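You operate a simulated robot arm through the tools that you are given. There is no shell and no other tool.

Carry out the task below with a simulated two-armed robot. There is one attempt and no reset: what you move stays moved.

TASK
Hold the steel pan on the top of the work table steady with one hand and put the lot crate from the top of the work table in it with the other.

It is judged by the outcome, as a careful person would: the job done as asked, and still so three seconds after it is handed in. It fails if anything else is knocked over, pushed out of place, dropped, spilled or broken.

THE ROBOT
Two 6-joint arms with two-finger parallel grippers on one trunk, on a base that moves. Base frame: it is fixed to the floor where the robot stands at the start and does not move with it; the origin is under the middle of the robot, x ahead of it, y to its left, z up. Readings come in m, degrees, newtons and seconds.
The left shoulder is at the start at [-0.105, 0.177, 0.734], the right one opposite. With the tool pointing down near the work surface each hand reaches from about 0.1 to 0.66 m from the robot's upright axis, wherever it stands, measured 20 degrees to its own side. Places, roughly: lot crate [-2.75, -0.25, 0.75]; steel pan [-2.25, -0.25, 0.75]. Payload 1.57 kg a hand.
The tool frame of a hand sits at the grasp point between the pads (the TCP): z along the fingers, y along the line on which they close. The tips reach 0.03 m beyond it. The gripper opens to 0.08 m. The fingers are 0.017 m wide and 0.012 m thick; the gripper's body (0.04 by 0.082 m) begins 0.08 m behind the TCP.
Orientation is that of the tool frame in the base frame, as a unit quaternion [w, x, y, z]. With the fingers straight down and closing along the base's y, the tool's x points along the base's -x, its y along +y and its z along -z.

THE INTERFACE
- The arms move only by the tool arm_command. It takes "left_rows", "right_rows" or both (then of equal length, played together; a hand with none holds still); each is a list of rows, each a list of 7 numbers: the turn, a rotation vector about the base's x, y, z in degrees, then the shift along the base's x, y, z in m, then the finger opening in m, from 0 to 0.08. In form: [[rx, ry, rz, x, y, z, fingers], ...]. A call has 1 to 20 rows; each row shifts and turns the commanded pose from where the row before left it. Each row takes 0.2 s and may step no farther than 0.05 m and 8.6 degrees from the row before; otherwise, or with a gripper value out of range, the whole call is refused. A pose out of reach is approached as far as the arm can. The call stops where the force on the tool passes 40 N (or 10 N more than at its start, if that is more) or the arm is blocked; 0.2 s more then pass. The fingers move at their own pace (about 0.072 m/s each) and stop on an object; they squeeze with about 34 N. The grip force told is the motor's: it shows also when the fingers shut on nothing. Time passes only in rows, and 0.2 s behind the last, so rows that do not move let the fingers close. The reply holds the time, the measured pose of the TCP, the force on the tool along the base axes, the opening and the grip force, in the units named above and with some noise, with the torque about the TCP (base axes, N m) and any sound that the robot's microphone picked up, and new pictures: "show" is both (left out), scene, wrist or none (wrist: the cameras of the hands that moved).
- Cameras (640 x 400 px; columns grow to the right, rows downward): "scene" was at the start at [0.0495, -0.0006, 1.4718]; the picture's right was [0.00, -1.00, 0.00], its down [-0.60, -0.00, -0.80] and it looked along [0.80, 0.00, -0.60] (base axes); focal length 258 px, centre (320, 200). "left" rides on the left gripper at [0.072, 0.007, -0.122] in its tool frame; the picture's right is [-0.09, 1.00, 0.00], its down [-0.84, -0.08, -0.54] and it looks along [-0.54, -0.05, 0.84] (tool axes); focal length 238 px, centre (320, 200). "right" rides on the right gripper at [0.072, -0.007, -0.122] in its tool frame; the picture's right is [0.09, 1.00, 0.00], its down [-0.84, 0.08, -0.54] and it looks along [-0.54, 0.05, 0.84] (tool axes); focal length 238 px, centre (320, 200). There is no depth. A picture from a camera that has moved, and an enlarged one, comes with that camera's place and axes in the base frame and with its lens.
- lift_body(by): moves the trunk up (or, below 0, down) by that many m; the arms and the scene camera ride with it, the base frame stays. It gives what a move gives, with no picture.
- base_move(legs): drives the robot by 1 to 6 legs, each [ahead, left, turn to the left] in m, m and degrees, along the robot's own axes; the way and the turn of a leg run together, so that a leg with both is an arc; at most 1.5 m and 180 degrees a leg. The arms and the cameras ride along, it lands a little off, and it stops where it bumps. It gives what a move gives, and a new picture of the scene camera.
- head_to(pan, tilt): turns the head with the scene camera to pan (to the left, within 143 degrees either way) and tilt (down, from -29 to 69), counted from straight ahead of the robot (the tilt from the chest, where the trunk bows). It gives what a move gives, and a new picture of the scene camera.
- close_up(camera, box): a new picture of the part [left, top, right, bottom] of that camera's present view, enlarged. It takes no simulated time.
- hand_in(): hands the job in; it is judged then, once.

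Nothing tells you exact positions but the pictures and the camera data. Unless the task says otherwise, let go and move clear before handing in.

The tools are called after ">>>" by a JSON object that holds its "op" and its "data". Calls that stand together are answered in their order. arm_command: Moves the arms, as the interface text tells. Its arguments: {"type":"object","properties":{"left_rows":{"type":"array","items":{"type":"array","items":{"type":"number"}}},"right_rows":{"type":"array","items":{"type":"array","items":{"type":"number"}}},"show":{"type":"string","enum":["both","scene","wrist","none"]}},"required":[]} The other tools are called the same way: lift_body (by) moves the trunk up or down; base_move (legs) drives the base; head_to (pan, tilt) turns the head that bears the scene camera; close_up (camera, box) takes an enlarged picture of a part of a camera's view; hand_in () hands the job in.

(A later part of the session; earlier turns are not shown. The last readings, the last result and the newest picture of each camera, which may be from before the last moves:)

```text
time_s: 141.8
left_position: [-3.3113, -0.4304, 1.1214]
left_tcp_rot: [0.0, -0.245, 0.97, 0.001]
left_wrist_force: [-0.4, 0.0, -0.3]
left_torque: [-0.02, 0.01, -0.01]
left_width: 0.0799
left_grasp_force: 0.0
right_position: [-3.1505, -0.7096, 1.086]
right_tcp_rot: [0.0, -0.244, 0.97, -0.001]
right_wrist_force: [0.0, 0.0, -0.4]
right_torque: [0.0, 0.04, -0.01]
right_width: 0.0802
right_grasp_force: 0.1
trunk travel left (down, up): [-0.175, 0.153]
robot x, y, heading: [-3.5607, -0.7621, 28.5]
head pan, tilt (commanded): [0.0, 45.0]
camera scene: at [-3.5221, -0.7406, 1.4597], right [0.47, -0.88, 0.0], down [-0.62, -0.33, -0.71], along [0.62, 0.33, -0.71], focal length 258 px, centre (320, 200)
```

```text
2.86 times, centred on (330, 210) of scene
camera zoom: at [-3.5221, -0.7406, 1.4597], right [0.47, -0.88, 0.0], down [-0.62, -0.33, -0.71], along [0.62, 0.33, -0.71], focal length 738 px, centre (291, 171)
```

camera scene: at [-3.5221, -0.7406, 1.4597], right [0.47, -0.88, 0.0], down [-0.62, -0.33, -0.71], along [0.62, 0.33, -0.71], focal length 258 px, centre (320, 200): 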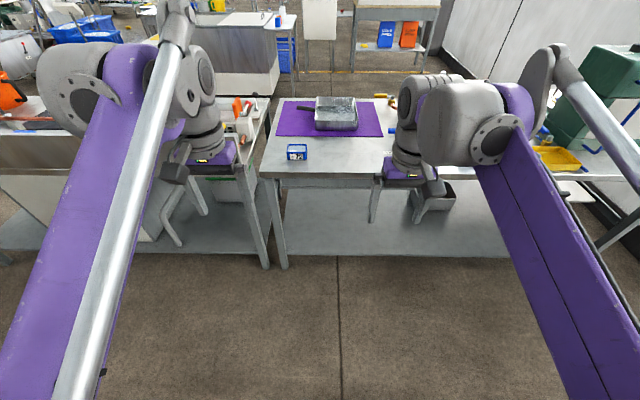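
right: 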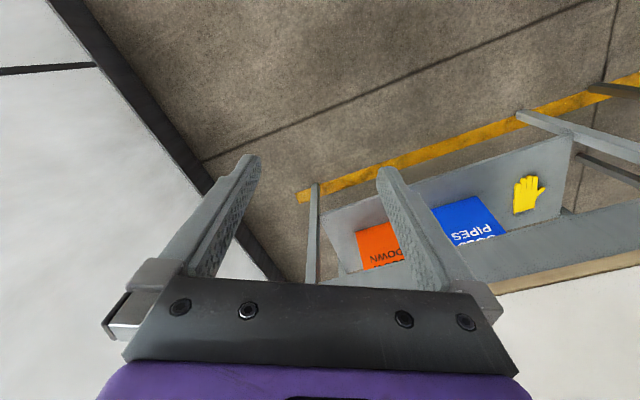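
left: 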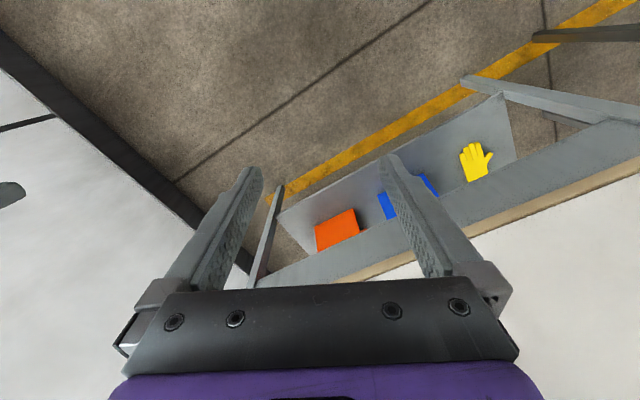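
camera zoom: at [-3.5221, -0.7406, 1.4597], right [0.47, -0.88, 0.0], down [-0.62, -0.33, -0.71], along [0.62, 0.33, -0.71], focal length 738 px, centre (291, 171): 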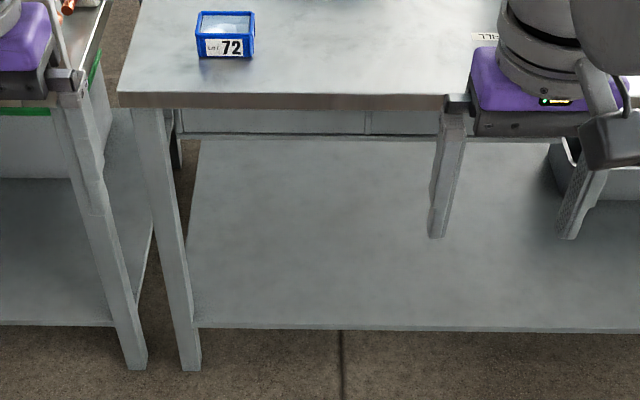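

Measured from here: table edge ~0.9 m ahead (top about z = 0.775), crate ~0.062 m deep x 0.085 m wide x 0.044 m high just inside the edge to my left, pan's near rim ~0.34 m in from the edge. I'll raise the trunk for clearance and reach, then approach the table.

>>> {"op": "lift_body", "data": {"by": 0.14}}

>>> {"op": "base_move", "data": {"legs": [[0.3, -0.1, -0.7], [0.2, 0, 0]]}}

>>> {"op": "head_to", "data": {"pan": 0, "tilt": 69}}

>>> {"op": "close_up", "data": {"camera": "scene", "box": [220, 150, 420, 400]}}

>>> {"op": "head_to", "data": {"pan": 0, "tilt": 50}}

```text
time_s: 143.4
left_position: [-3.3118, -0.4304, 1.2612]
left_tcp_rot: [0.0, -0.245, 0.97, 0.0]
left_wrist_force: [0.9, 0.1, 0.4]
left_torque: [-0.03, 0.01, 0.01]
left_width: 0.0799
left_grasp_force: 0.0
right_position: [-3.1506, -0.7091, 1.2246]
right_tcp_rot: [0.0, -0.244, 0.97, 0.001]
right_wrist_force: [0.3, 0.1, 0.5]
right_torque: [0.01, -0.03, 0.02]
right_width: 0.0799
right_grasp_force: 0.0
trunk travel left (down, up): [-0.315, 0.013]
robot x, y, heading: [-3.5583, -0.7618, 28.2]
head pan, tilt (commanded): [0.0, 45.0]
```

```text
time_s: 146.7
left_position: [-2.8223, -0.2941, 1.2616]
left_tcp_rot: [0.001, -0.235, 0.972, 0.0]
left_wrist_force: [-1.2, 0.0, 0.9]
left_torque: [0.02, -0.03, 0.0]
left_width: 0.0797
left_grasp_force: 0.0
right_position: [-2.6656, -0.5746, 1.225]
right_tcp_rot: [0.0, -0.235, 0.972, 0.0]
right_wrist_force: [0.1, -0.1, 0.4]
right_torque: [0.0, 0.02, 0.03]
right_width: 0.0797
right_grasp_force: 0.1
trunk travel left (down, up): [-0.315, 0.013]
robot x, y, heading: [-3.0749, -0.6221, 27.2]
head pan, tilt (commanded): [0.0, 45.0]
camera scene: at [-3.0434, -0.6031, 1.6035], right [0.46, -0.89, 0.0], down [-0.63, -0.32, -0.71], along [0.63, 0.32, -0.71], focal length 258 px, centre (320, 200)
```

scene: 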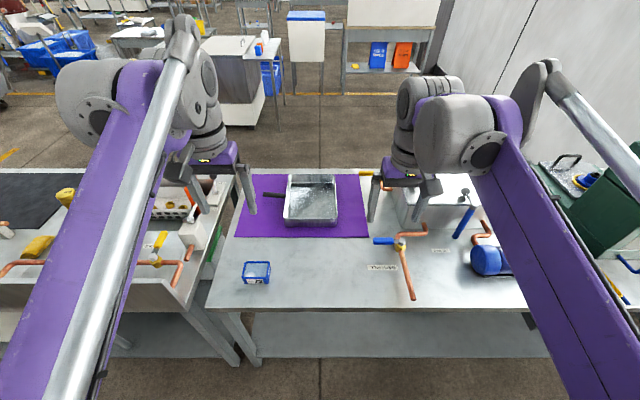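

```text
time_s: 147.6
left_position: [-2.8221, -0.2934, 1.2625]
left_tcp_rot: [0.0, -0.236, 0.972, 0.0]
left_wrist_force: [-0.4, -0.5, -0.3]
left_torque: [0.0, 0.02, -0.02]
left_width: 0.0797
left_grasp_force: 0.0
right_position: [-2.6662, -0.5753, 1.2257]
right_tcp_rot: [0.001, -0.236, 0.972, 0.0]
right_wrist_force: [-0.3, 0.0, 0.5]
right_torque: [0.02, 0.02, 0.01]
right_width: 0.08
right_grasp_force: 0.0
trunk travel left (down, up): [-0.315, 0.013]
robot x, y, heading: [-3.0757, -0.6152, 27.1]
head pan, tilt (commanded): [0.0, 68.8]
camera scene: at [-3.0655, -0.6145, 1.5749], right [0.46, -0.89, 0.0], down [-0.83, -0.43, -0.36], along [0.32, 0.17, -0.93], focal length 258 px, centre (320, 200)
```

scene: 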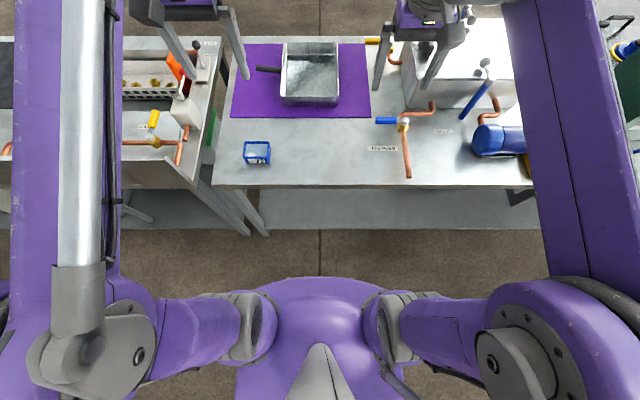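

```text
1.60 times, centred on (320, 275) of scene
camera zoom: at [-3.0655, -0.6145, 1.5749], right [0.46, -0.89, 0.0], down [-0.83, -0.43, -0.36], along [0.32, 0.17, -0.93], focal length 413 px, centre (320, 80)
```

zoom: 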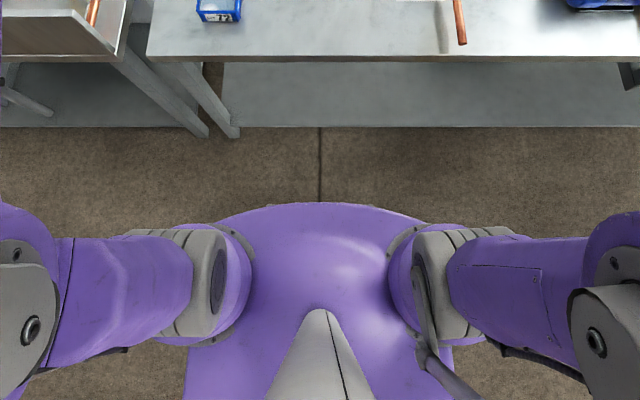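

```text
time_s: 148.4
left_position: [-2.8212, -0.2941, 1.2627]
left_tcp_rot: [0.0, -0.236, 0.972, 0.001]
left_wrist_force: [-0.1, 0.1, 0.7]
left_torque: [-0.03, 0.0, 0.02]
left_width: 0.08
left_grasp_force: 0.1
right_position: [-2.6648, -0.5751, 1.2263]
right_tcp_rot: [0.0, -0.236, 0.972, 0.0]
right_wrist_force: [0.1, 0.2, -0.1]
right_torque: [-0.01, 0.02, -0.02]
right_width: 0.0802
right_grasp_force: 0.1
trunk travel left (down, up): [-0.315, 0.013]
robot x, y, heading: [-3.0781, -0.6207, 27.3]
head pan, tilt (commanded): [0.0, 50.0]
camera scene: at [-3.0465, -0.6047, 1.5968], right [0.46, -0.89, 0.0], down [-0.68, -0.35, -0.64], along [0.57, 0.29, -0.77], focal length 258 px, centre (320, 200)
```

scene: 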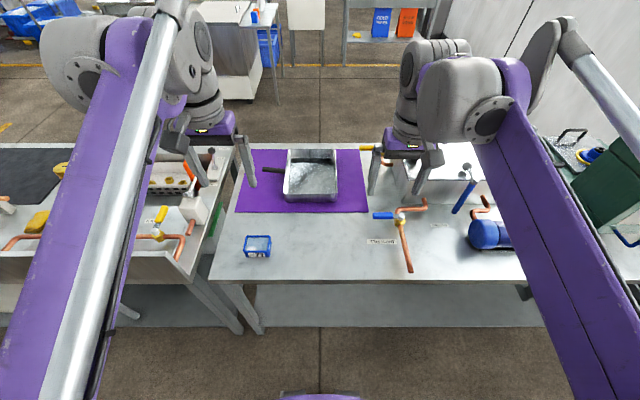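

The trunk is up and the table edge is now about 0.37 m from my axis; there is copper bath-fill piping on the table to the right of the crate that my right hand must avoid. I'll enlarge the work area for precise positions.

>>> {"op": "close_up", "data": {"camera": "scene", "box": [220, 135, 420, 285]}}

>>> {"op": "close_up", "data": {"camera": "scene", "box": [260, 140, 350, 210]}}

>>> {"op": "close_up", "data": {"camera": "scene", "box": [230, 225, 290, 270]}}

```text
2.67 times, centred on (320, 210) of scene
camera zoom: at [-3.0465, -0.6047, 1.5968], right [0.46, -0.89, 0.0], down [-0.68, -0.35, -0.64], along [0.57, 0.29, -0.77], focal length 689 px, centre (320, 173)
```

zoom: 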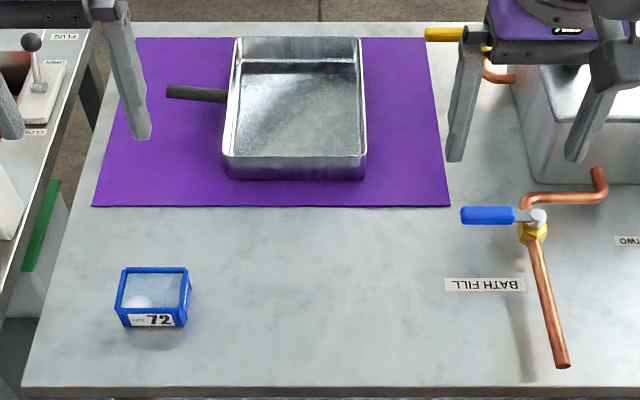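

```text
5.71 times, centred on (305, 175) of scene
camera zoom: at [-3.0465, -0.6047, 1.5968], right [0.46, -0.89, 0.0], down [-0.68, -0.35, -0.64], along [0.57, 0.29, -0.77], focal length 1477 px, centre (406, 343)
```

zoom: 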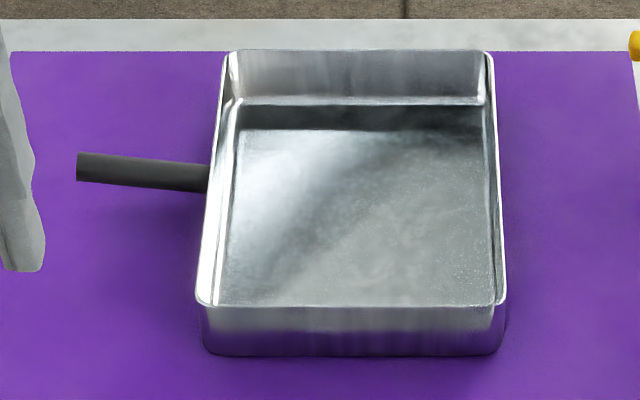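

```text
8.89 times, centred on (260, 248) of scene
camera zoom: at [-3.0465, -0.6047, 1.5968], right [0.46, -0.89, 0.0], down [-0.68, -0.35, -0.64], along [0.57, 0.29, -0.77], focal length 2297 px, centre (853, -222)
```

zoom: 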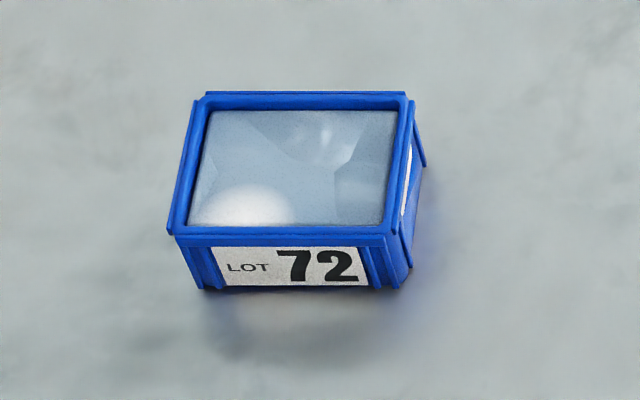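

All measurements agree: crate centred at about (-2.74, -0.20), pan spanning 0.28 x 0.22 m centred at about (-2.34, -0.20). I'll creep 0.19 m closer so the near part of the pan comes into reach.

>>> {"op": "base_move", "data": {"legs": [[0.18, 0, 0]]}}

>>> {"op": "head_to", "data": {"pan": 0, "tilt": 60}}

>>> {"op": "close_up", "data": {"camera": "scene", "box": [200, 120, 440, 300]}}

```text
time_s: 149.9
left_position: [-2.6615, -0.2103, 1.2613]
left_tcp_rot: [0.0, -0.236, 0.972, 0.0]
left_wrist_force: [-0.6, -1.8, 0.0]
left_torque: [0.01, -0.01, -0.01]
left_width: 0.0798
left_grasp_force: 0.0
right_position: [-2.5063, -0.4927, 1.2247]
right_tcp_rot: [0.0, -0.236, 0.972, 0.0]
right_wrist_force: [0.6, 0.1, -0.1]
right_torque: [-0.02, 0.0, -0.03]
right_width: 0.0802
right_grasp_force: 0.0
trunk travel left (down, up): [-0.315, 0.013]
robot x, y, heading: [-2.9159, -0.5388, 27.5]
head pan, tilt (commanded): [0.0, 50.0]
camera scene: at [-2.8873, -0.5226, 1.5966], right [0.46, -0.89, 0.0], down [-0.68, -0.35, -0.64], along [0.57, 0.3, -0.77], focal length 258 px, centre (320, 200)
```

scene: 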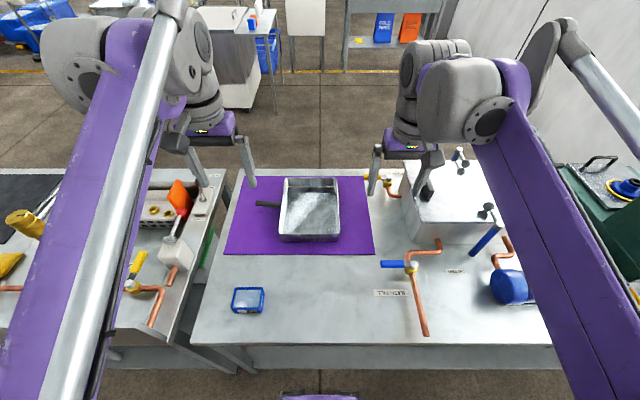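

```text
time_s: 150.7
left_position: [-2.6618, -0.2113, 1.262]
left_tcp_rot: [0.0, -0.236, 0.972, 0.0]
left_wrist_force: [0.1, 0.4, -0.6]
left_torque: [-0.02, 0.02, 0.01]
left_width: 0.0802
left_grasp_force: 0.1
right_position: [-2.5031, -0.4912, 1.2246]
right_tcp_rot: [0.001, -0.236, 0.972, 0.0]
right_wrist_force: [0.3, -0.9, 0.5]
right_torque: [-0.01, 0.0, 0.01]
right_width: 0.08
right_grasp_force: 0.0
trunk travel left (down, up): [-0.315, 0.013]
robot x, y, heading: [-2.916, -0.5394, 27.2]
head pan, tilt (commanded): [0.0, 60.0]
camera scene: at [-2.8951, -0.5266, 1.5843], right [0.46, -0.89, 0.0], down [-0.77, -0.4, -0.5], along [0.44, 0.23, -0.87], focal length 258 px, centre (320, 200)
```

scene: 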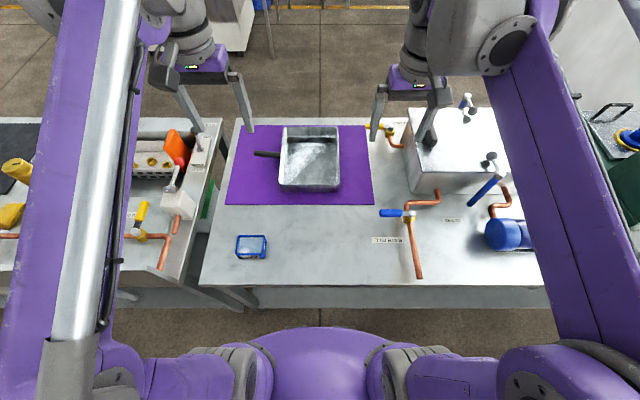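

```text
2.22 times, centred on (320, 210) of scene
camera zoom: at [-2.8951, -0.5266, 1.5843], right [0.46, -0.89, 0.0], down [-0.77, -0.4, -0.5], along [0.44, 0.23, -0.87], focal length 574 px, centre (320, 178)
```

zoom: 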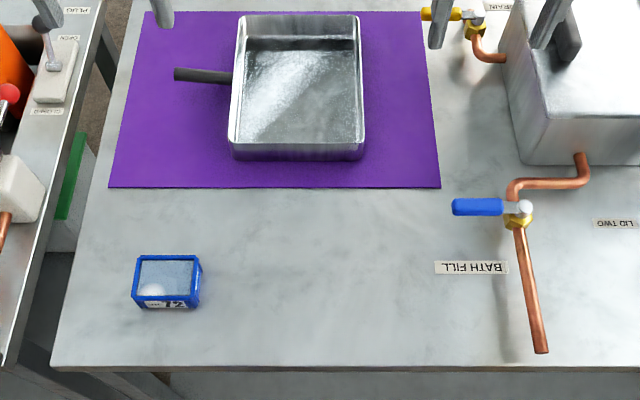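

I'm about 0.2 m from the edge, which should put the crate (X'≈0.31, Y'≈0.22 from me) and the near part of the pan in reach. I'll turn the left gripper 90° so it closes across the crate's short side, hover it over the crate, and hover the right hand over the pan's right wall.

>>> {"op": "arm_command", "data": {"left_rows": [[0, 0, -7.5, -0.0064, 0.0008, -0.0218, 0.08], [0, 0, -7.5, -0.0064, 0.0008, -0.0218, 0.08], [0, 0, -7.5, -0.0064, 0.0008, -0.0218, 0.08], [0, 0, -7.5, -0.0064, 0.0008, -0.0218, 0.08], [0, 0, -7.5, -0.0064, 0.0008, -0.0218, 0.08], [0, 0, -7.5, -0.0064, 0.0008, -0.0218, 0.08], [0, 0, -7.5, -0.0064, 0.0008, -0.0218, 0.08], [0, 0, -7.5, -0.0064, 0.0008, -0.0218, 0.08], [0, 0, -7.5, -0.0064, 0.0008, -0.0218, 0.08], [0, 0, -7.5, -0.0064, 0.0008, -0.0218, 0.08], [0, 0, -7.5, -0.0064, 0.0008, -0.0218, 0.08], [0, 0, -7.5, -0.0064, 0.0008, -0.0218, 0.08]], "right_rows": [[0, 0, 0, 0.0128, 0.014, -0.0188, 0.08], [0, 0, 0, 0.0128, 0.014, -0.0188, 0.08], [0, 0, 0, 0.0128, 0.014, -0.0188, 0.08], [0, 0, 0, 0.0128, 0.014, -0.0188, 0.08], [0, 0, 0, 0.0128, 0.014, -0.0188, 0.08], [0, 0, 0, 0.0128, 0.014, -0.0188, 0.08], [0, 0, 0, 0.0128, 0.014, -0.0188, 0.08], [0, 0, 0, 0.0128, 0.014, -0.0188, 0.08], [0, 0, 0, 0.0128, 0.014, -0.0188, 0.08], [0, 0, 0, 0.0128, 0.014, -0.0188, 0.08], [0, 0, 0, 0.0128, 0.014, -0.0188, 0.08], [0, 0, 0, 0.0128, 0.014, -0.0188, 0.08]], "show": "both"}}

```text
time_s: 153.3
left_position: [-2.7382, -0.2018, 1.0013]
left_tcp_rot: [0.0, 0.522, 0.853, 0.0]
left_wrist_force: [0.1, -0.2, 0.1]
left_torque: [0.0, -0.01, 0.01]
left_width: 0.0801
left_grasp_force: 0.0
right_position: [-2.3499, -0.3246, 1.0012]
right_tcp_rot: [0.0, -0.236, 0.972, 0.0]
right_wrist_force: [-0.2, -0.4, -0.2]
right_torque: [-0.01, -0.02, -0.02]
right_width: 0.0799
right_grasp_force: 0.0
trunk travel left (down, up): [-0.315, 0.013]
robot x, y, heading: [-2.9156, -0.5372, 27.1]
head pan, tilt (commanded): [0.0, 60.0]
camera scene: at [-2.895, -0.5263, 1.5842], right [0.46, -0.89, 0.0], down [-0.77, -0.4, -0.5], along [0.44, 0.23, -0.87], focal length 258 px, centre (320, 200)
camera right: at [-2.4113, -0.3639, 1.1223], right [-0.54, 0.84, 0.0], down [0.71, 0.45, 0.54], along [0.46, 0.29, -0.84], focal length 238 px, centre (320, 200)
camera left: at [-2.7646, -0.1345, 1.1222], right [0.93, 0.37, 0.0], down [0.31, -0.78, 0.54], along [0.2, -0.5, -0.84], focal length 238 px, centre (320, 200)
```

scene: 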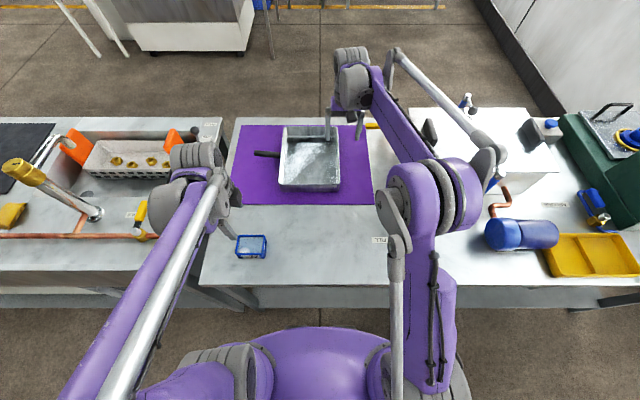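
right: 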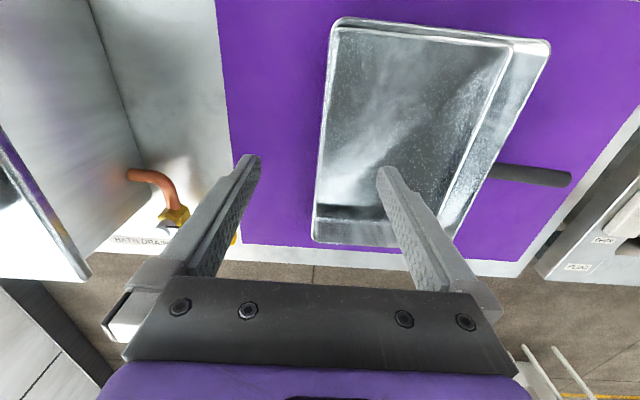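
left: 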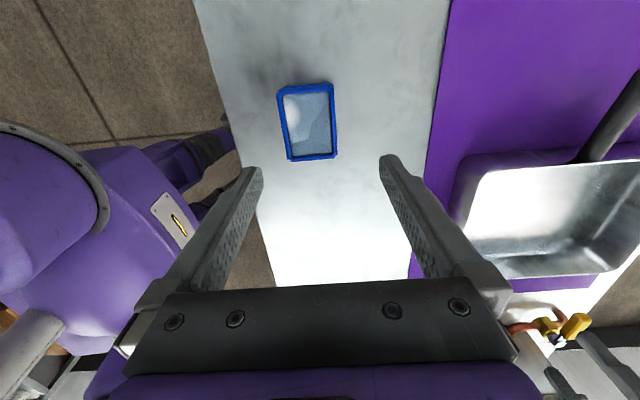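

Both hands reached their hover poses with tools straight down. I'll enlarge both wrist views to align precisely on the crate and on the pan's right wall.

>>> {"op": "close_up", "data": {"camera": "left", "box": [240, 60, 400, 180]}}

>>> {"op": "close_up", "data": {"camera": "right", "box": [280, 0, 580, 260]}}

>>> {"op": "close_up", "data": {"camera": "scene", "box": [220, 110, 400, 280]}}

```text
3.33 times, centred on (320, 120) of left
camera zoom: at [-2.7646, -0.1345, 1.1222], right [0.93, 0.37, 0.0], down [0.31, -0.78, 0.54], along [0.2, -0.5, -0.84], focal length 794 px, centre (320, 467)
```

zoom: 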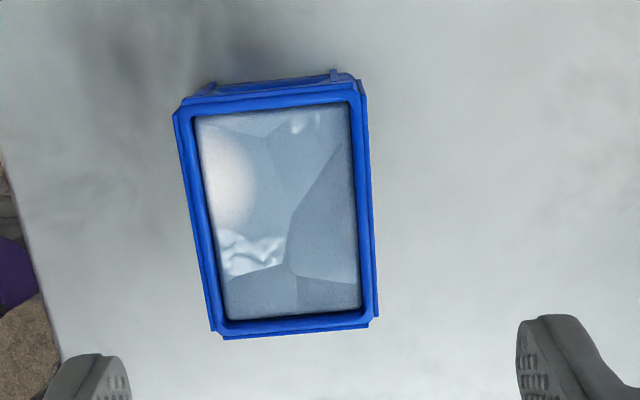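

```text
1.54 times, centred on (430, 130) of right
camera zoom: at [-2.4113, -0.3639, 1.1223], right [-0.54, 0.84, 0.0], down [0.71, 0.45, 0.54], along [0.46, 0.29, -0.84], focal length 367 px, centre (151, 308)
```

zoom: 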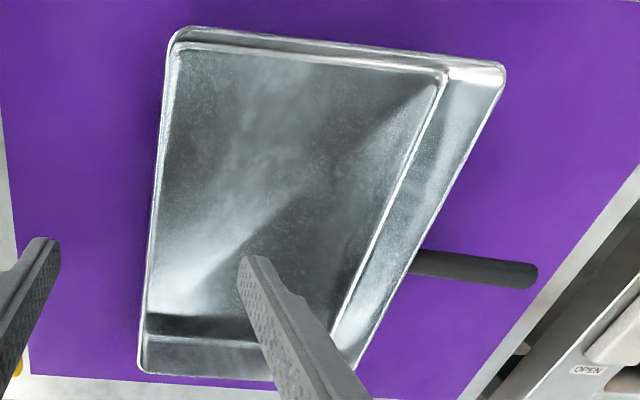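

```text
2.35 times, centred on (310, 195) of scene
camera zoom: at [-2.895, -0.5263, 1.5842], right [0.46, -0.89, 0.0], down [-0.77, -0.4, -0.5], along [0.44, 0.23, -0.87], focal length 608 px, centre (344, 212)
```

zoom: 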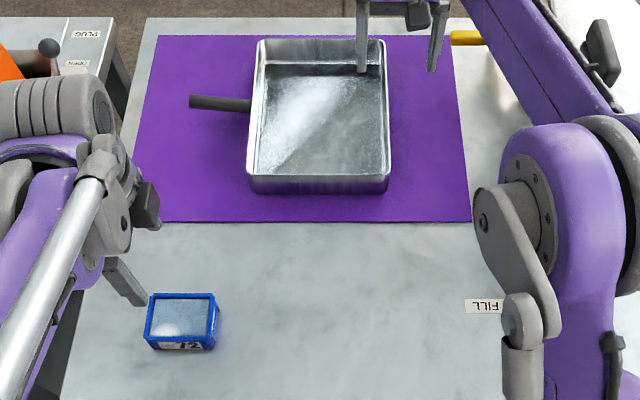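

The crate's centre appears about 15 mm nearer to me and 12 mm to the right of the left TCP; the pan's right wall is about 5 mm left of the right TCP. I'll correct both and descend to z = 0.92 to refine height by parallax.

>>> {"op": "arm_command", "data": {"left_rows": [[0, 0, 0, -0.0019, -0.0043, -0.0203, 0.08], [0, 0, 0, -0.0018, -0.0043, -0.0203, 0.08], [0, 0, 0, -0.0019, -0.0043, -0.0203, 0.08], [0, 0, 0, -0.0018, -0.0044, -0.0203, 0.08]], "right_rows": [[0, 0, 0, -0.0006, 0.0011, -0.0203, 0.08], [0, 0, 0, -0.0006, 0.0011, -0.0203, 0.08], [0, 0, 0, -0.0006, 0.0011, -0.0203, 0.08], [0, 0, 0, -0.0005, 0.0011, -0.0203, 0.08]], "show": "wrist"}}

>>> {"op": "close_up", "data": {"camera": "left", "box": [220, 60, 420, 210]}}

>>> {"op": "close_up", "data": {"camera": "right", "box": [220, 0, 540, 240]}}

```text
time_s: 154.3
left_position: [-2.7446, -0.219, 0.9181]
left_tcp_rot: [0.0, 0.52, 0.854, 0.0]
left_wrist_force: [0.3, 0.3, 0.4]
left_torque: [-0.01, -0.02, 0.01]
left_width: 0.0798
left_grasp_force: 0.2
right_position: [-2.353, -0.319, 0.9177]
right_tcp_rot: [0.0, -0.236, 0.972, -0.001]
right_wrist_force: [0.7, 0.4, 0.3]
right_torque: [0.02, -0.03, 0.01]
right_width: 0.0801
right_grasp_force: 0.1
trunk travel left (down, up): [-0.315, 0.013]
robot x, y, heading: [-2.9148, -0.5409, 27.0]
head pan, tilt (commanded): [0.0, 60.0]
camera right: at [-2.4125, -0.3582, 1.0398], right [-0.54, 0.84, 0.0], down [0.71, 0.45, 0.54], along [0.46, 0.29, -0.84], focal length 238 px, centre (320, 200)
camera left: at [-2.7718, -0.1513, 1.0403], right [0.93, 0.37, 0.0], down [0.32, -0.78, 0.54], along [0.2, -0.5, -0.84], focal length 238 px, centre (320, 200)
```

right: 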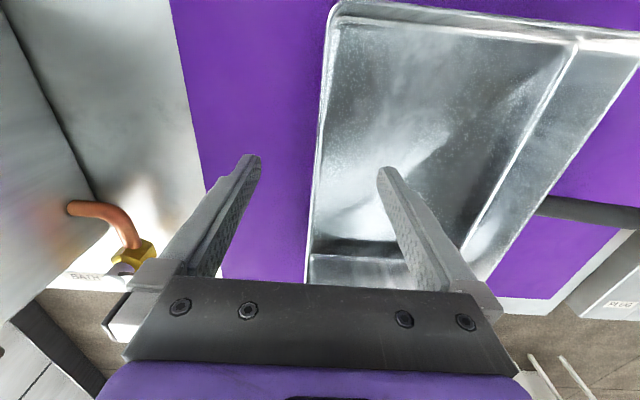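
left: 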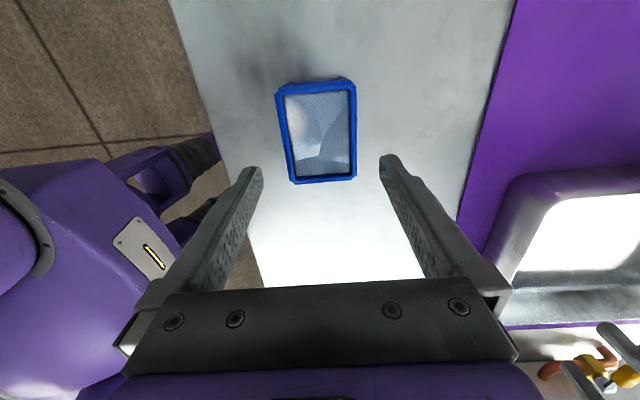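

```text
2.67 times, centred on (320, 135) of left
camera zoom: at [-2.7718, -0.1513, 1.0403], right [0.93, 0.37, 0.0], down [0.32, -0.78, 0.54], along [0.2, -0.5, -0.84], focal length 636 px, centre (320, 373)
```

zoom: 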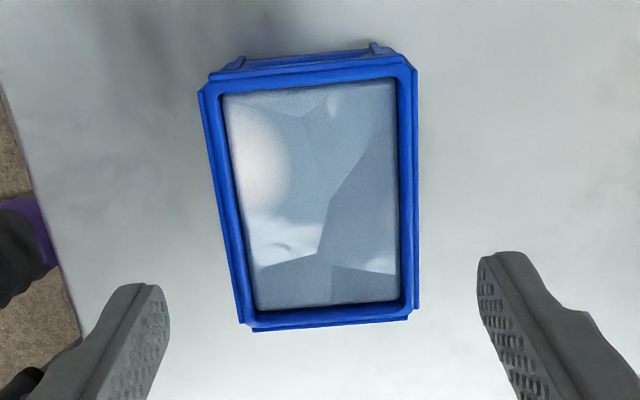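

```text
1.67 times, centred on (380, 120) of right
camera zoom: at [-2.4125, -0.3582, 1.0398], right [-0.54, 0.84, 0.0], down [0.71, 0.45, 0.54], along [0.46, 0.29, -0.84], focal length 397 px, centre (220, 333)
```

zoom: 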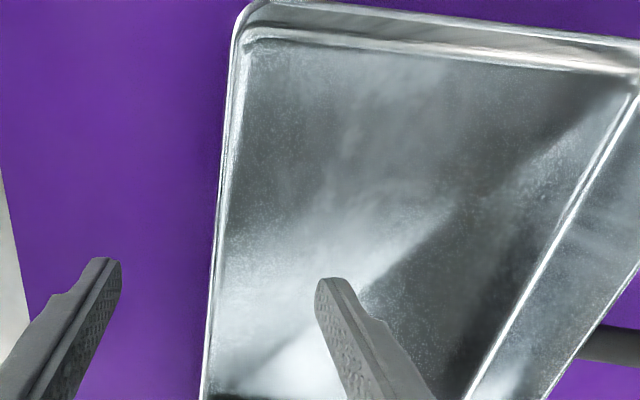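

Parallax puts the crate rim near z ≈ 0.84 (table ≈ 0.79-0.80); the left gripper is centred on the crate's short side within ~1 mm. I'll go down further in a small step on both hands and re-check.

>>> {"op": "arm_command", "data": {"left_rows": [[0, 0, 0, -0.0009, 0.0018, -0.0167, 0.08], [0, 0, 0, -0.0009, 0.0018, -0.0167, 0.08], [0, 0, 0, -0.0009, 0.0018, -0.0167, 0.08]], "right_rows": [[0, 0, 0, 0.0002, -0.0004, -0.0142, 0.08], [0, 0, 0, 0.0002, -0.0004, -0.0142, 0.08], [0, 0, 0, 0.0002, -0.0004, -0.0142, 0.08]], "show": "both"}}

>>> {"op": "close_up", "data": {"camera": "left", "box": [220, 60, 420, 210]}}

>>> {"op": "close_up", "data": {"camera": "right", "box": [200, 0, 440, 220]}}

>>> {"op": "close_up", "data": {"camera": "scene", "box": [220, 110, 400, 270]}}

```text
time_s: 155.1
left_position: [-2.7484, -0.212, 0.8691]
left_tcp_rot: [0.0, 0.521, 0.854, 0.0]
left_wrist_force: [0.1, -0.3, -0.7]
left_torque: [-0.04, -0.02, -0.01]
left_width: 0.0798
left_grasp_force: 0.0
right_position: [-2.3528, -0.3207, 0.8756]
right_tcp_rot: [0.001, -0.236, 0.972, 0.0]
right_wrist_force: [1.1, -0.3, 0.4]
right_torque: [0.01, 0.0, -0.02]
right_width: 0.0804
right_grasp_force: 0.0
trunk travel left (down, up): [-0.315, 0.013]
robot x, y, heading: [-2.9151, -0.5349, 27.2]
head pan, tilt (commanded): [0.0, 60.0]
camera scene: at [-2.8952, -0.5265, 1.5842], right [0.46, -0.89, 0.0], down [-0.77, -0.4, -0.5], along [0.44, 0.23, -0.87], focal length 258 px, centre (320, 200)
camera right: at [-2.4123, -0.3599, 0.9975], right [-0.54, 0.84, 0.0], down [0.71, 0.45, 0.54], along [0.46, 0.29, -0.84], focal length 238 px, centre (320, 200)
camera left: at [-2.7752, -0.1456, 0.9912], right [0.93, 0.38, 0.0], down [0.32, -0.78, 0.54], along [0.2, -0.5, -0.84], focal length 238 px, centre (320, 200)
```

scene: 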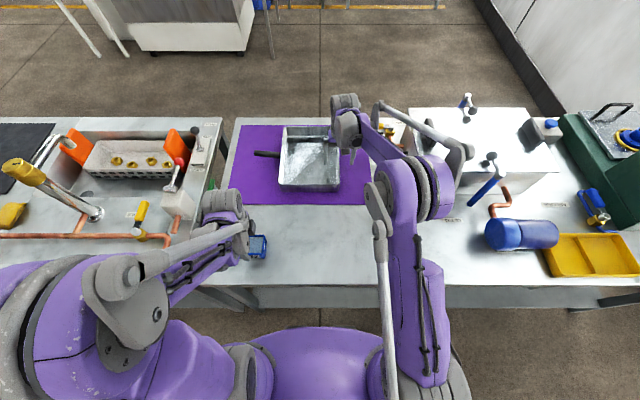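
right: 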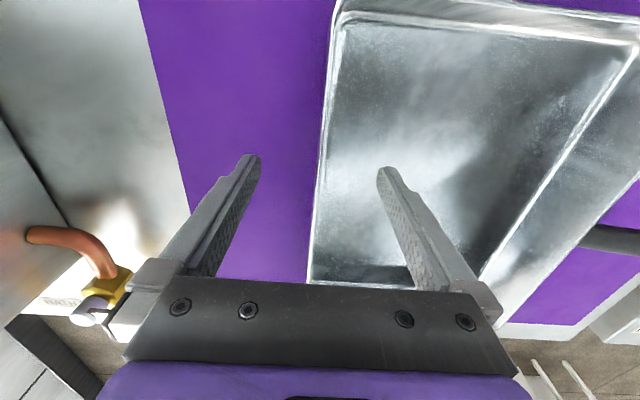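
left: 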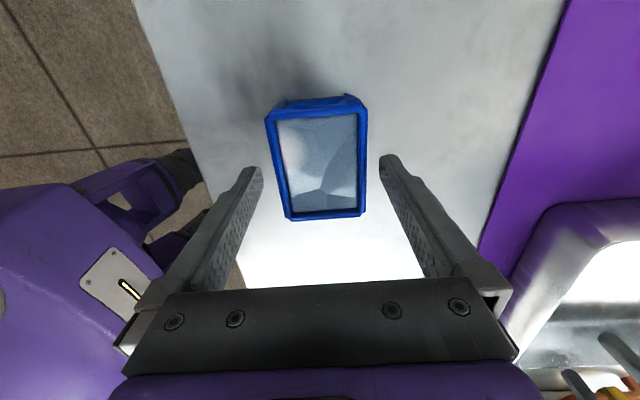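

```text
2.67 times, centred on (320, 135) of left
camera zoom: at [-2.7752, -0.1456, 0.9912], right [0.93, 0.38, 0.0], down [0.32, -0.78, 0.54], along [0.2, -0.5, -0.84], focal length 636 px, centre (320, 373)
```

zoom: 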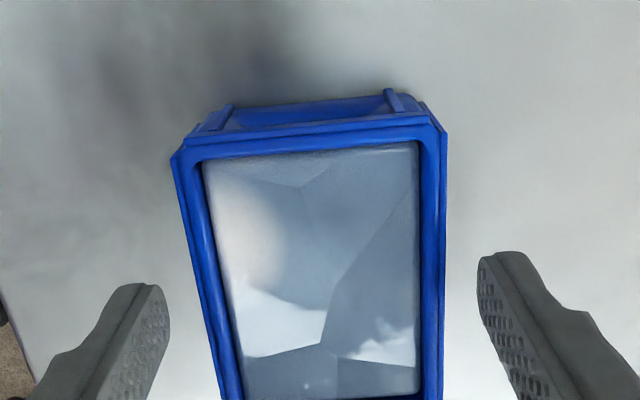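

```text
1.82 times, centred on (320, 110) of right
camera zoom: at [-2.4123, -0.3599, 0.9975], right [-0.54, 0.84, 0.0], down [0.71, 0.45, 0.54], along [0.46, 0.29, -0.84], focal length 433 px, centre (320, 364)
```

zoom: 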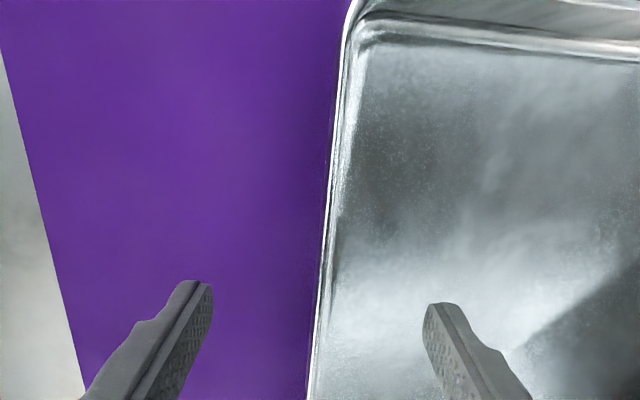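

```text
2.50 times, centred on (310, 190) of scene
camera zoom: at [-2.8952, -0.5265, 1.5842], right [0.46, -0.89, 0.0], down [-0.77, -0.4, -0.5], along [0.44, 0.23, -0.87], focal length 646 px, centre (345, 225)
```

zoom: 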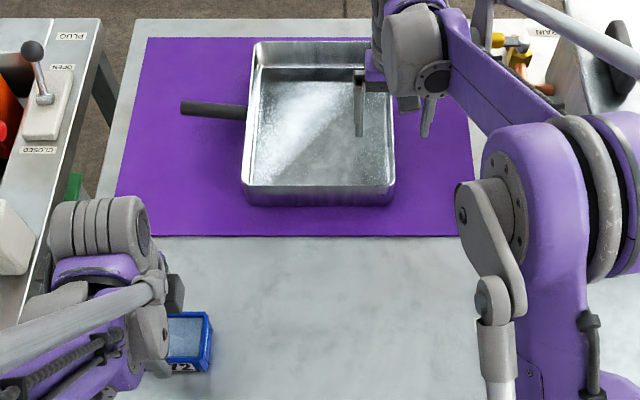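

The crate rim is at about z = 0.841 and the left hand is centred on it; the pan's right wall is centred within ~1 mm between the right fingers. I'll lower both hands so the fingers straddle crate and wall without touching the surfaces below.

>>> {"op": "arm_command", "data": {"left_rows": [[0, 0, 0, 0, 0, -0.0088, 0.08], [0, 0, 0, 0, 0, -0.0088, 0.08], [0, 0, 0, 0, 0, -0.0088, 0.08], [0, 0, 0, 0, 0, -0.0088, 0.08]], "right_rows": [[0, 0, 0, 0, 0, -0.0075, 0.08], [0, 0, 0, 0, 0, -0.0075, 0.08], [0, 0, 0, 0, 0, -0.0075, 0.08], [0, 0, 0, 0, 0, -0.0075, 0.08]], "show": "both"}}

>>> {"op": "close_up", "data": {"camera": "left", "box": [200, 90, 440, 270]}}

>>> {"op": "close_up", "data": {"camera": "right", "box": [200, 60, 440, 280]}}

>>> {"op": "close_up", "data": {"camera": "scene", "box": [270, 90, 390, 200]}}

```text
time_s: 156.1
left_position: [-2.749, -0.2127, 0.8332]
left_tcp_rot: [0.0, 0.52, 0.854, 0.0]
left_wrist_force: [-1.1, 0.5, 0.2]
left_torque: [0.01, -0.02, 0.0]
left_width: 0.0799
left_grasp_force: 0.0
right_position: [-2.3532, -0.3209, 0.8477]
right_tcp_rot: [0.0, -0.235, 0.972, 0.0]
right_wrist_force: [0.2, 0.2, -0.1]
right_torque: [0.02, -0.01, 0.01]
right_width: 0.08
right_grasp_force: 0.0
trunk travel left (down, up): [-0.315, 0.013]
robot x, y, heading: [-2.9134, -0.5415, 27.2]
head pan, tilt (commanded): [0.0, 60.0]
camera scene: at [-2.8954, -0.5267, 1.5843], right [0.46, -0.89, 0.0], down [-0.77, -0.4, -0.5], along [0.44, 0.23, -0.87], focal length 258 px, centre (320, 200)
camera right: at [-2.4128, -0.36, 0.9682], right [-0.54, 0.84, 0.0], down [0.71, 0.45, 0.54], along [0.46, 0.29, -0.84], focal length 238 px, centre (320, 200)
camera left: at [-2.7756, -0.146, 0.9553], right [0.93, 0.38, 0.0], down [0.32, -0.78, 0.54], along [0.2, -0.5, -0.84], focal length 238 px, centre (320, 200)
```

scene: 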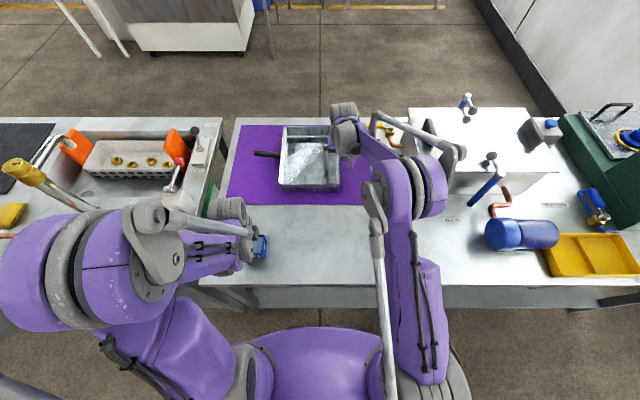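
right: 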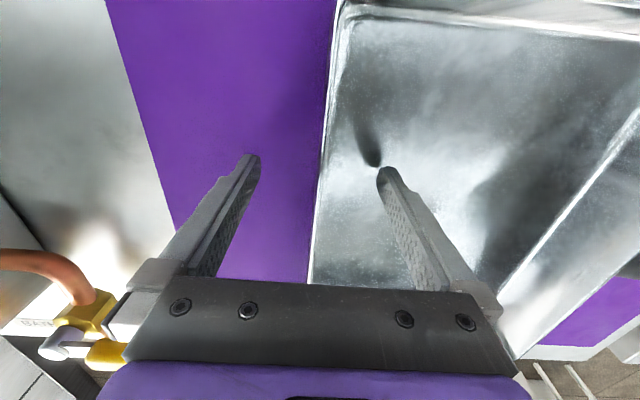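
left: 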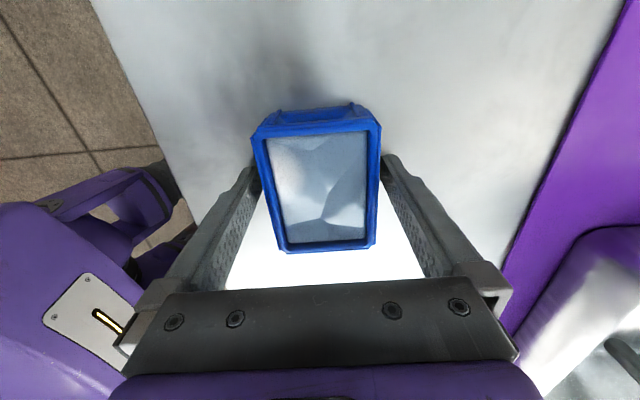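

```text
2.22 times, centred on (320, 180) of left
camera zoom: at [-2.7756, -0.146, 0.9553], right [0.93, 0.38, 0.0], down [0.32, -0.78, 0.54], along [0.2, -0.5, -0.84], focal length 530 px, centre (320, 244)
```

zoom: 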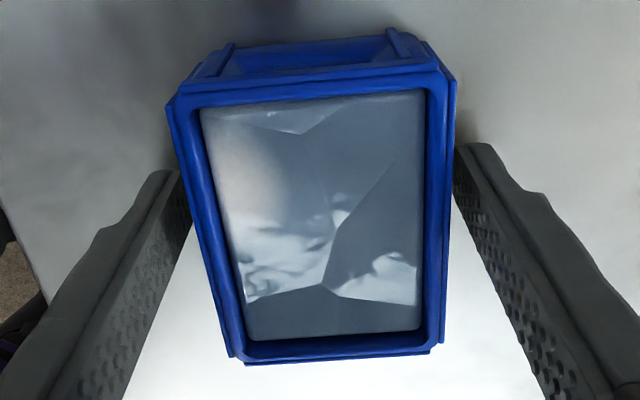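

```text
1.82 times, centred on (320, 170) of right
camera zoom: at [-2.4128, -0.36, 0.9682], right [-0.54, 0.84, 0.0], down [0.71, 0.45, 0.54], along [0.46, 0.29, -0.84], focal length 433 px, centre (320, 254)
```

zoom: 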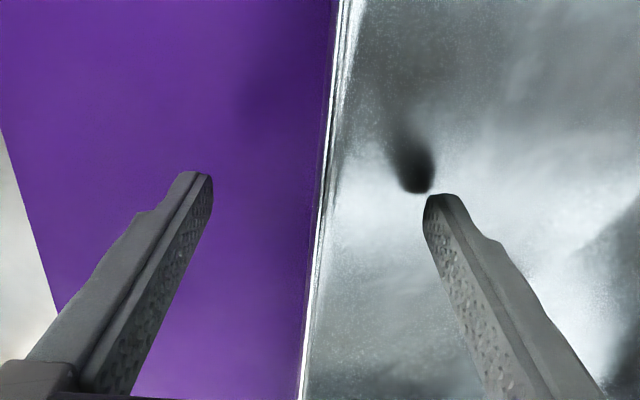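

```text
3.64 times, centred on (330, 145) of scene
camera zoom: at [-2.8954, -0.5267, 1.5843], right [0.46, -0.89, 0.0], down [-0.77, -0.4, -0.5], along [0.44, 0.23, -0.87], focal length 940 px, centre (284, 400)
```

zoom: 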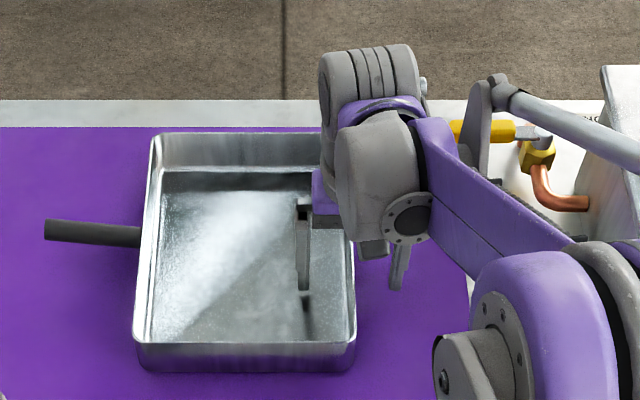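

Fingers straddle both the crate and the pan wall with no contact force. I'll close the left hand on the crate first.

>>> {"op": "arm_command", "data": {"left_rows": [[0, 0, 0, 0, 0, 0, 0.06], [0, 0, 0, 0, 0, 0, 0.04], [0, 0, 0, 0, 0, 0, 0.02], [0, 0, 0, 0, 0, 0, 0.02]], "show": "wrist"}}

>>> {"op": "close_up", "data": {"camera": "left", "box": [200, 90, 440, 270]}}

```text
time_s: 157.1
left_position: [-2.7489, -0.2139, 0.8333]
left_tcp_rot: [0.0, 0.521, 0.854, 0.0]
left_wrist_force: [0.3, -0.3, -0.3]
left_torque: [0.0, 0.0, 0.03]
left_width: 0.0637
left_grasp_force: 34.0
right_position: [-2.3528, -0.3198, 0.8469]
right_tcp_rot: [0.0, -0.236, 0.972, 0.001]
right_wrist_force: [0.2, 0.4, 1.2]
right_torque: [0.0, 0.0, -0.01]
right_width: 0.08
right_grasp_force: 0.1
trunk travel left (down, up): [-0.315, 0.013]
robot x, y, heading: [-2.9187, -0.5366, 27.4]
head pan, tilt (commanded): [0.0, 60.0]
camera left: at [-2.7757, -0.1461, 0.9555], right [0.93, 0.38, 0.0], down [0.32, -0.78, 0.54], along [0.2, -0.5, -0.84], focal length 238 px, centre (320, 200)
```

left: 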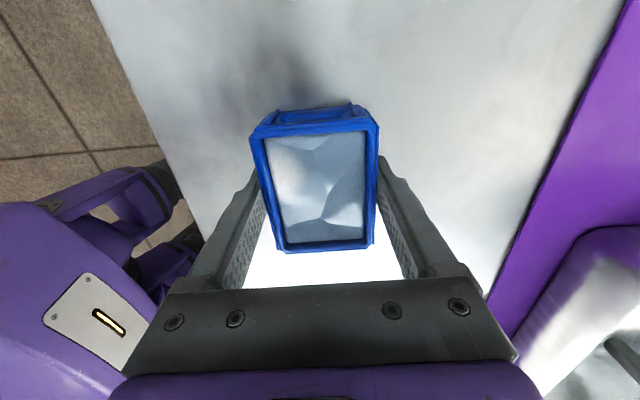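

```text
2.22 times, centred on (320, 180) of left
camera zoom: at [-2.7757, -0.1461, 0.9555], right [0.93, 0.38, 0.0], down [0.32, -0.78, 0.54], along [0.2, -0.5, -0.84], focal length 530 px, centre (320, 244)
```

zoom: 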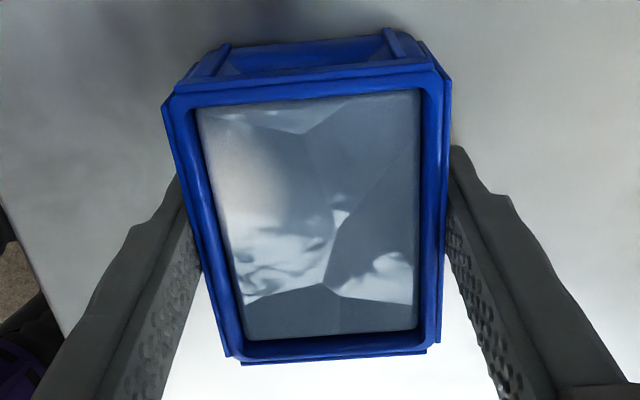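

The crate is gripped firmly (width 0.064 m, 34 N). Now I close the right hand on the pan's right wall.

>>> {"op": "arm_command", "data": {"right_rows": [[0, 0, 0, 0, 0, 0, 0.06], [0, 0, 0, 0, 0, 0, 0.04], [0, 0, 0, 0, 0, 0, 0.02], [0, 0, 0, 0, 0, 0, 0.01], [0, 0, 0, 0, 0, 0, 0.0], [0, 0, 0, 0, 0, 0, 0.0]], "show": "both"}}

>>> {"op": "close_up", "data": {"camera": "scene", "box": [220, 100, 400, 270]}}

```text
time_s: 158.5
left_position: [-2.7494, -0.214, 0.8333]
left_tcp_rot: [0.001, 0.521, 0.854, 0.0]
left_wrist_force: [-0.5, -0.5, 0.1]
left_torque: [0.01, -0.03, 0.0]
left_width: 0.0637
left_grasp_force: 34.0
right_position: [-2.3523, -0.3216, 0.8466]
right_tcp_rot: [0.001, -0.236, 0.972, 0.0]
right_wrist_force: [1.6, -2.7, 0.3]
right_torque: [-0.1, 0.08, -0.02]
right_width: 0.0028
right_grasp_force: 24.6
trunk travel left (down, up): [-0.315, 0.013]
robot x, y, heading: [-2.9141, -0.5395, 27.5]
head pan, tilt (commanded): [0.0, 60.0]
camera scene: at [-2.8955, -0.5271, 1.5843], right [0.46, -0.89, 0.0], down [-0.77, -0.4, -0.5], along [0.44, 0.23, -0.87], focal length 258 px, centre (320, 200)
camera right: at [-2.4128, -0.3605, 0.9683], right [-0.54, 0.84, 0.0], down [0.71, 0.45, 0.54], along [0.46, 0.29, -0.84], focal length 238 px, centre (320, 200)
```

scene: 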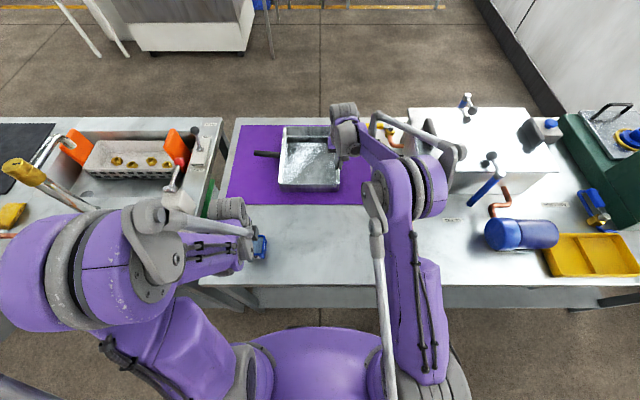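
right: 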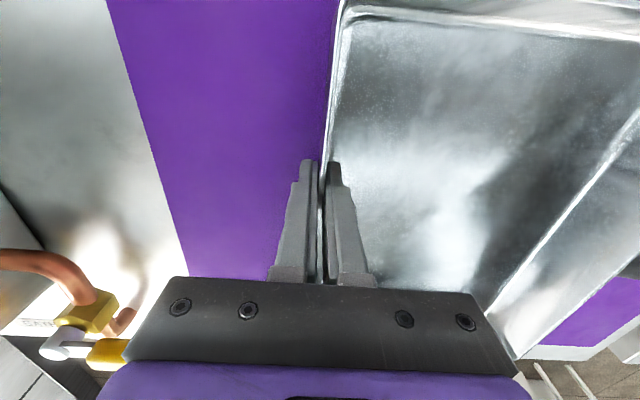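

```text
2.35 times, centred on (310, 185) of scene
camera zoom: at [-2.8955, -0.5271, 1.5843], right [0.46, -0.89, 0.0], down [-0.77, -0.4, -0.5], along [0.44, 0.23, -0.87], focal length 608 px, centre (344, 235)
```

zoom: 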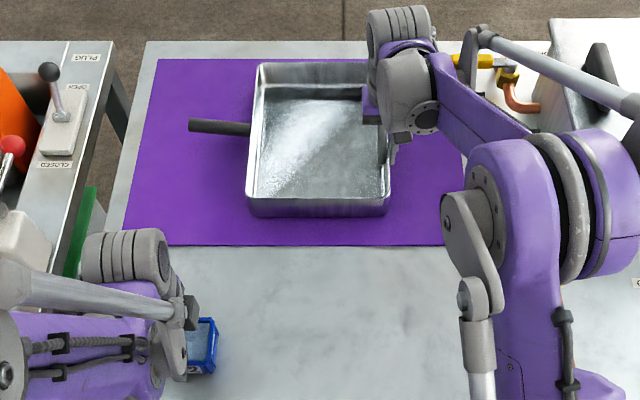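

Both are held: crate by the left hand, the pan's right wall by the right (about 3 mm thick, ~25 N). I'll lift the crate a little and check the grip before carrying it.

>>> {"op": "arm_command", "data": {"left_rows": [[0, 0, 0, 0, 0, 0.01, 0.02], [0, 0, 0, 0, 0, 0.015, 0.02], [0, 0, 0, 0, 0, 0.02, 0.02], [0, 0, 0, 0, 0, 0.02, 0.02], [0, 0, 0, 0, 0, 0.02, 0.02], [0, 0, 0, 0, 0, 0.02, 0.02], [0, 0, 0, 0, 0, 0.015, 0.02]], "show": "both"}}

>>> {"op": "close_up", "data": {"camera": "left", "box": [200, 90, 440, 270]}}

```text
time_s: 160.1
left_position: [-2.7475, -0.2141, 0.9543]
left_tcp_rot: [-0.001, 0.52, 0.854, 0.0]
left_wrist_force: [0.1, -0.3, -2.3]
left_torque: [-0.02, 0.03, 0.0]
left_width: 0.0637
left_grasp_force: 34.0
right_position: [-2.3533, -0.3207, 0.8474]
right_tcp_rot: [0.001, -0.236, 0.972, -0.001]
right_wrist_force: [0.8, -3.0, 0.8]
right_torque: [-0.05, -0.04, 0.0]
right_width: 0.0031
right_grasp_force: 23.9
trunk travel left (down, up): [-0.315, 0.013]
robot x, y, heading: [-2.9151, -0.5395, 27.5]
head pan, tilt (commanded): [0.0, 60.0]
camera scene: at [-2.8956, -0.5272, 1.5842], right [0.46, -0.89, 0.0], down [-0.77, -0.4, -0.5], along [0.44, 0.23, -0.87], focal length 258 px, centre (320, 200)
camera left: at [-2.7753, -0.1467, 1.0774], right [0.93, 0.38, 0.0], down [0.32, -0.78, 0.54], along [0.2, -0.5, -0.84], focal length 238 px, centre (320, 200)
```

scene: 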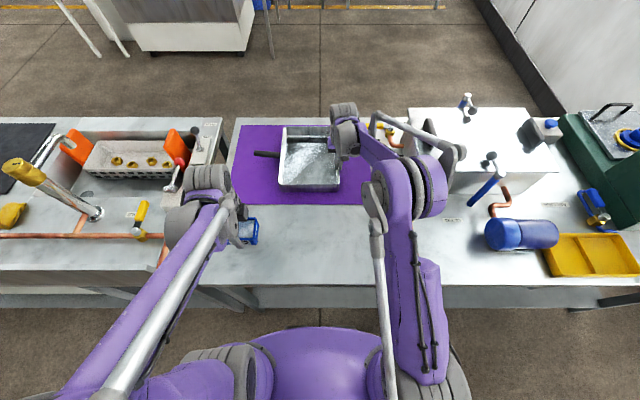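
left: 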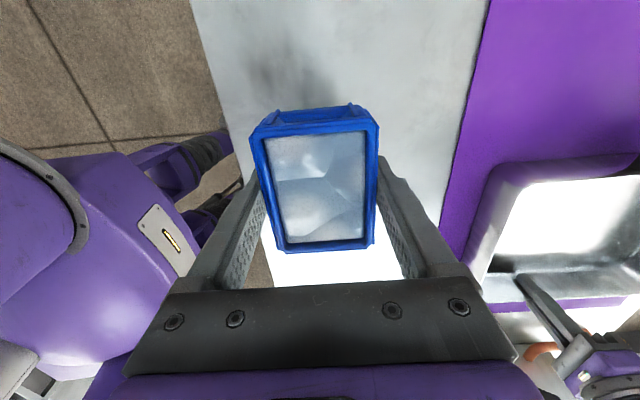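

```text
2.22 times, centred on (320, 180) of left
camera zoom: at [-2.7753, -0.1467, 1.0774], right [0.93, 0.38, 0.0], down [0.32, -0.78, 0.54], along [0.2, -0.5, -0.84], focal length 530 px, centre (320, 244)
```

zoom: 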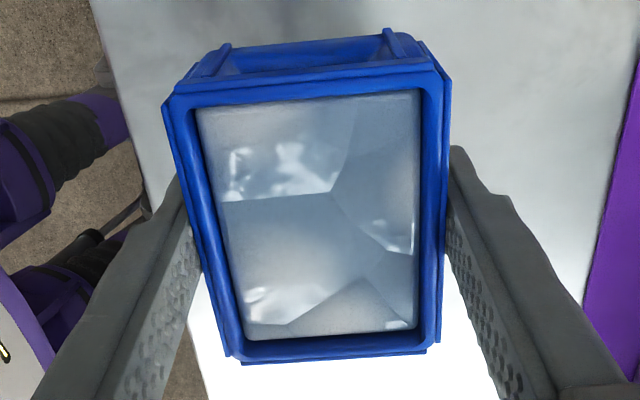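

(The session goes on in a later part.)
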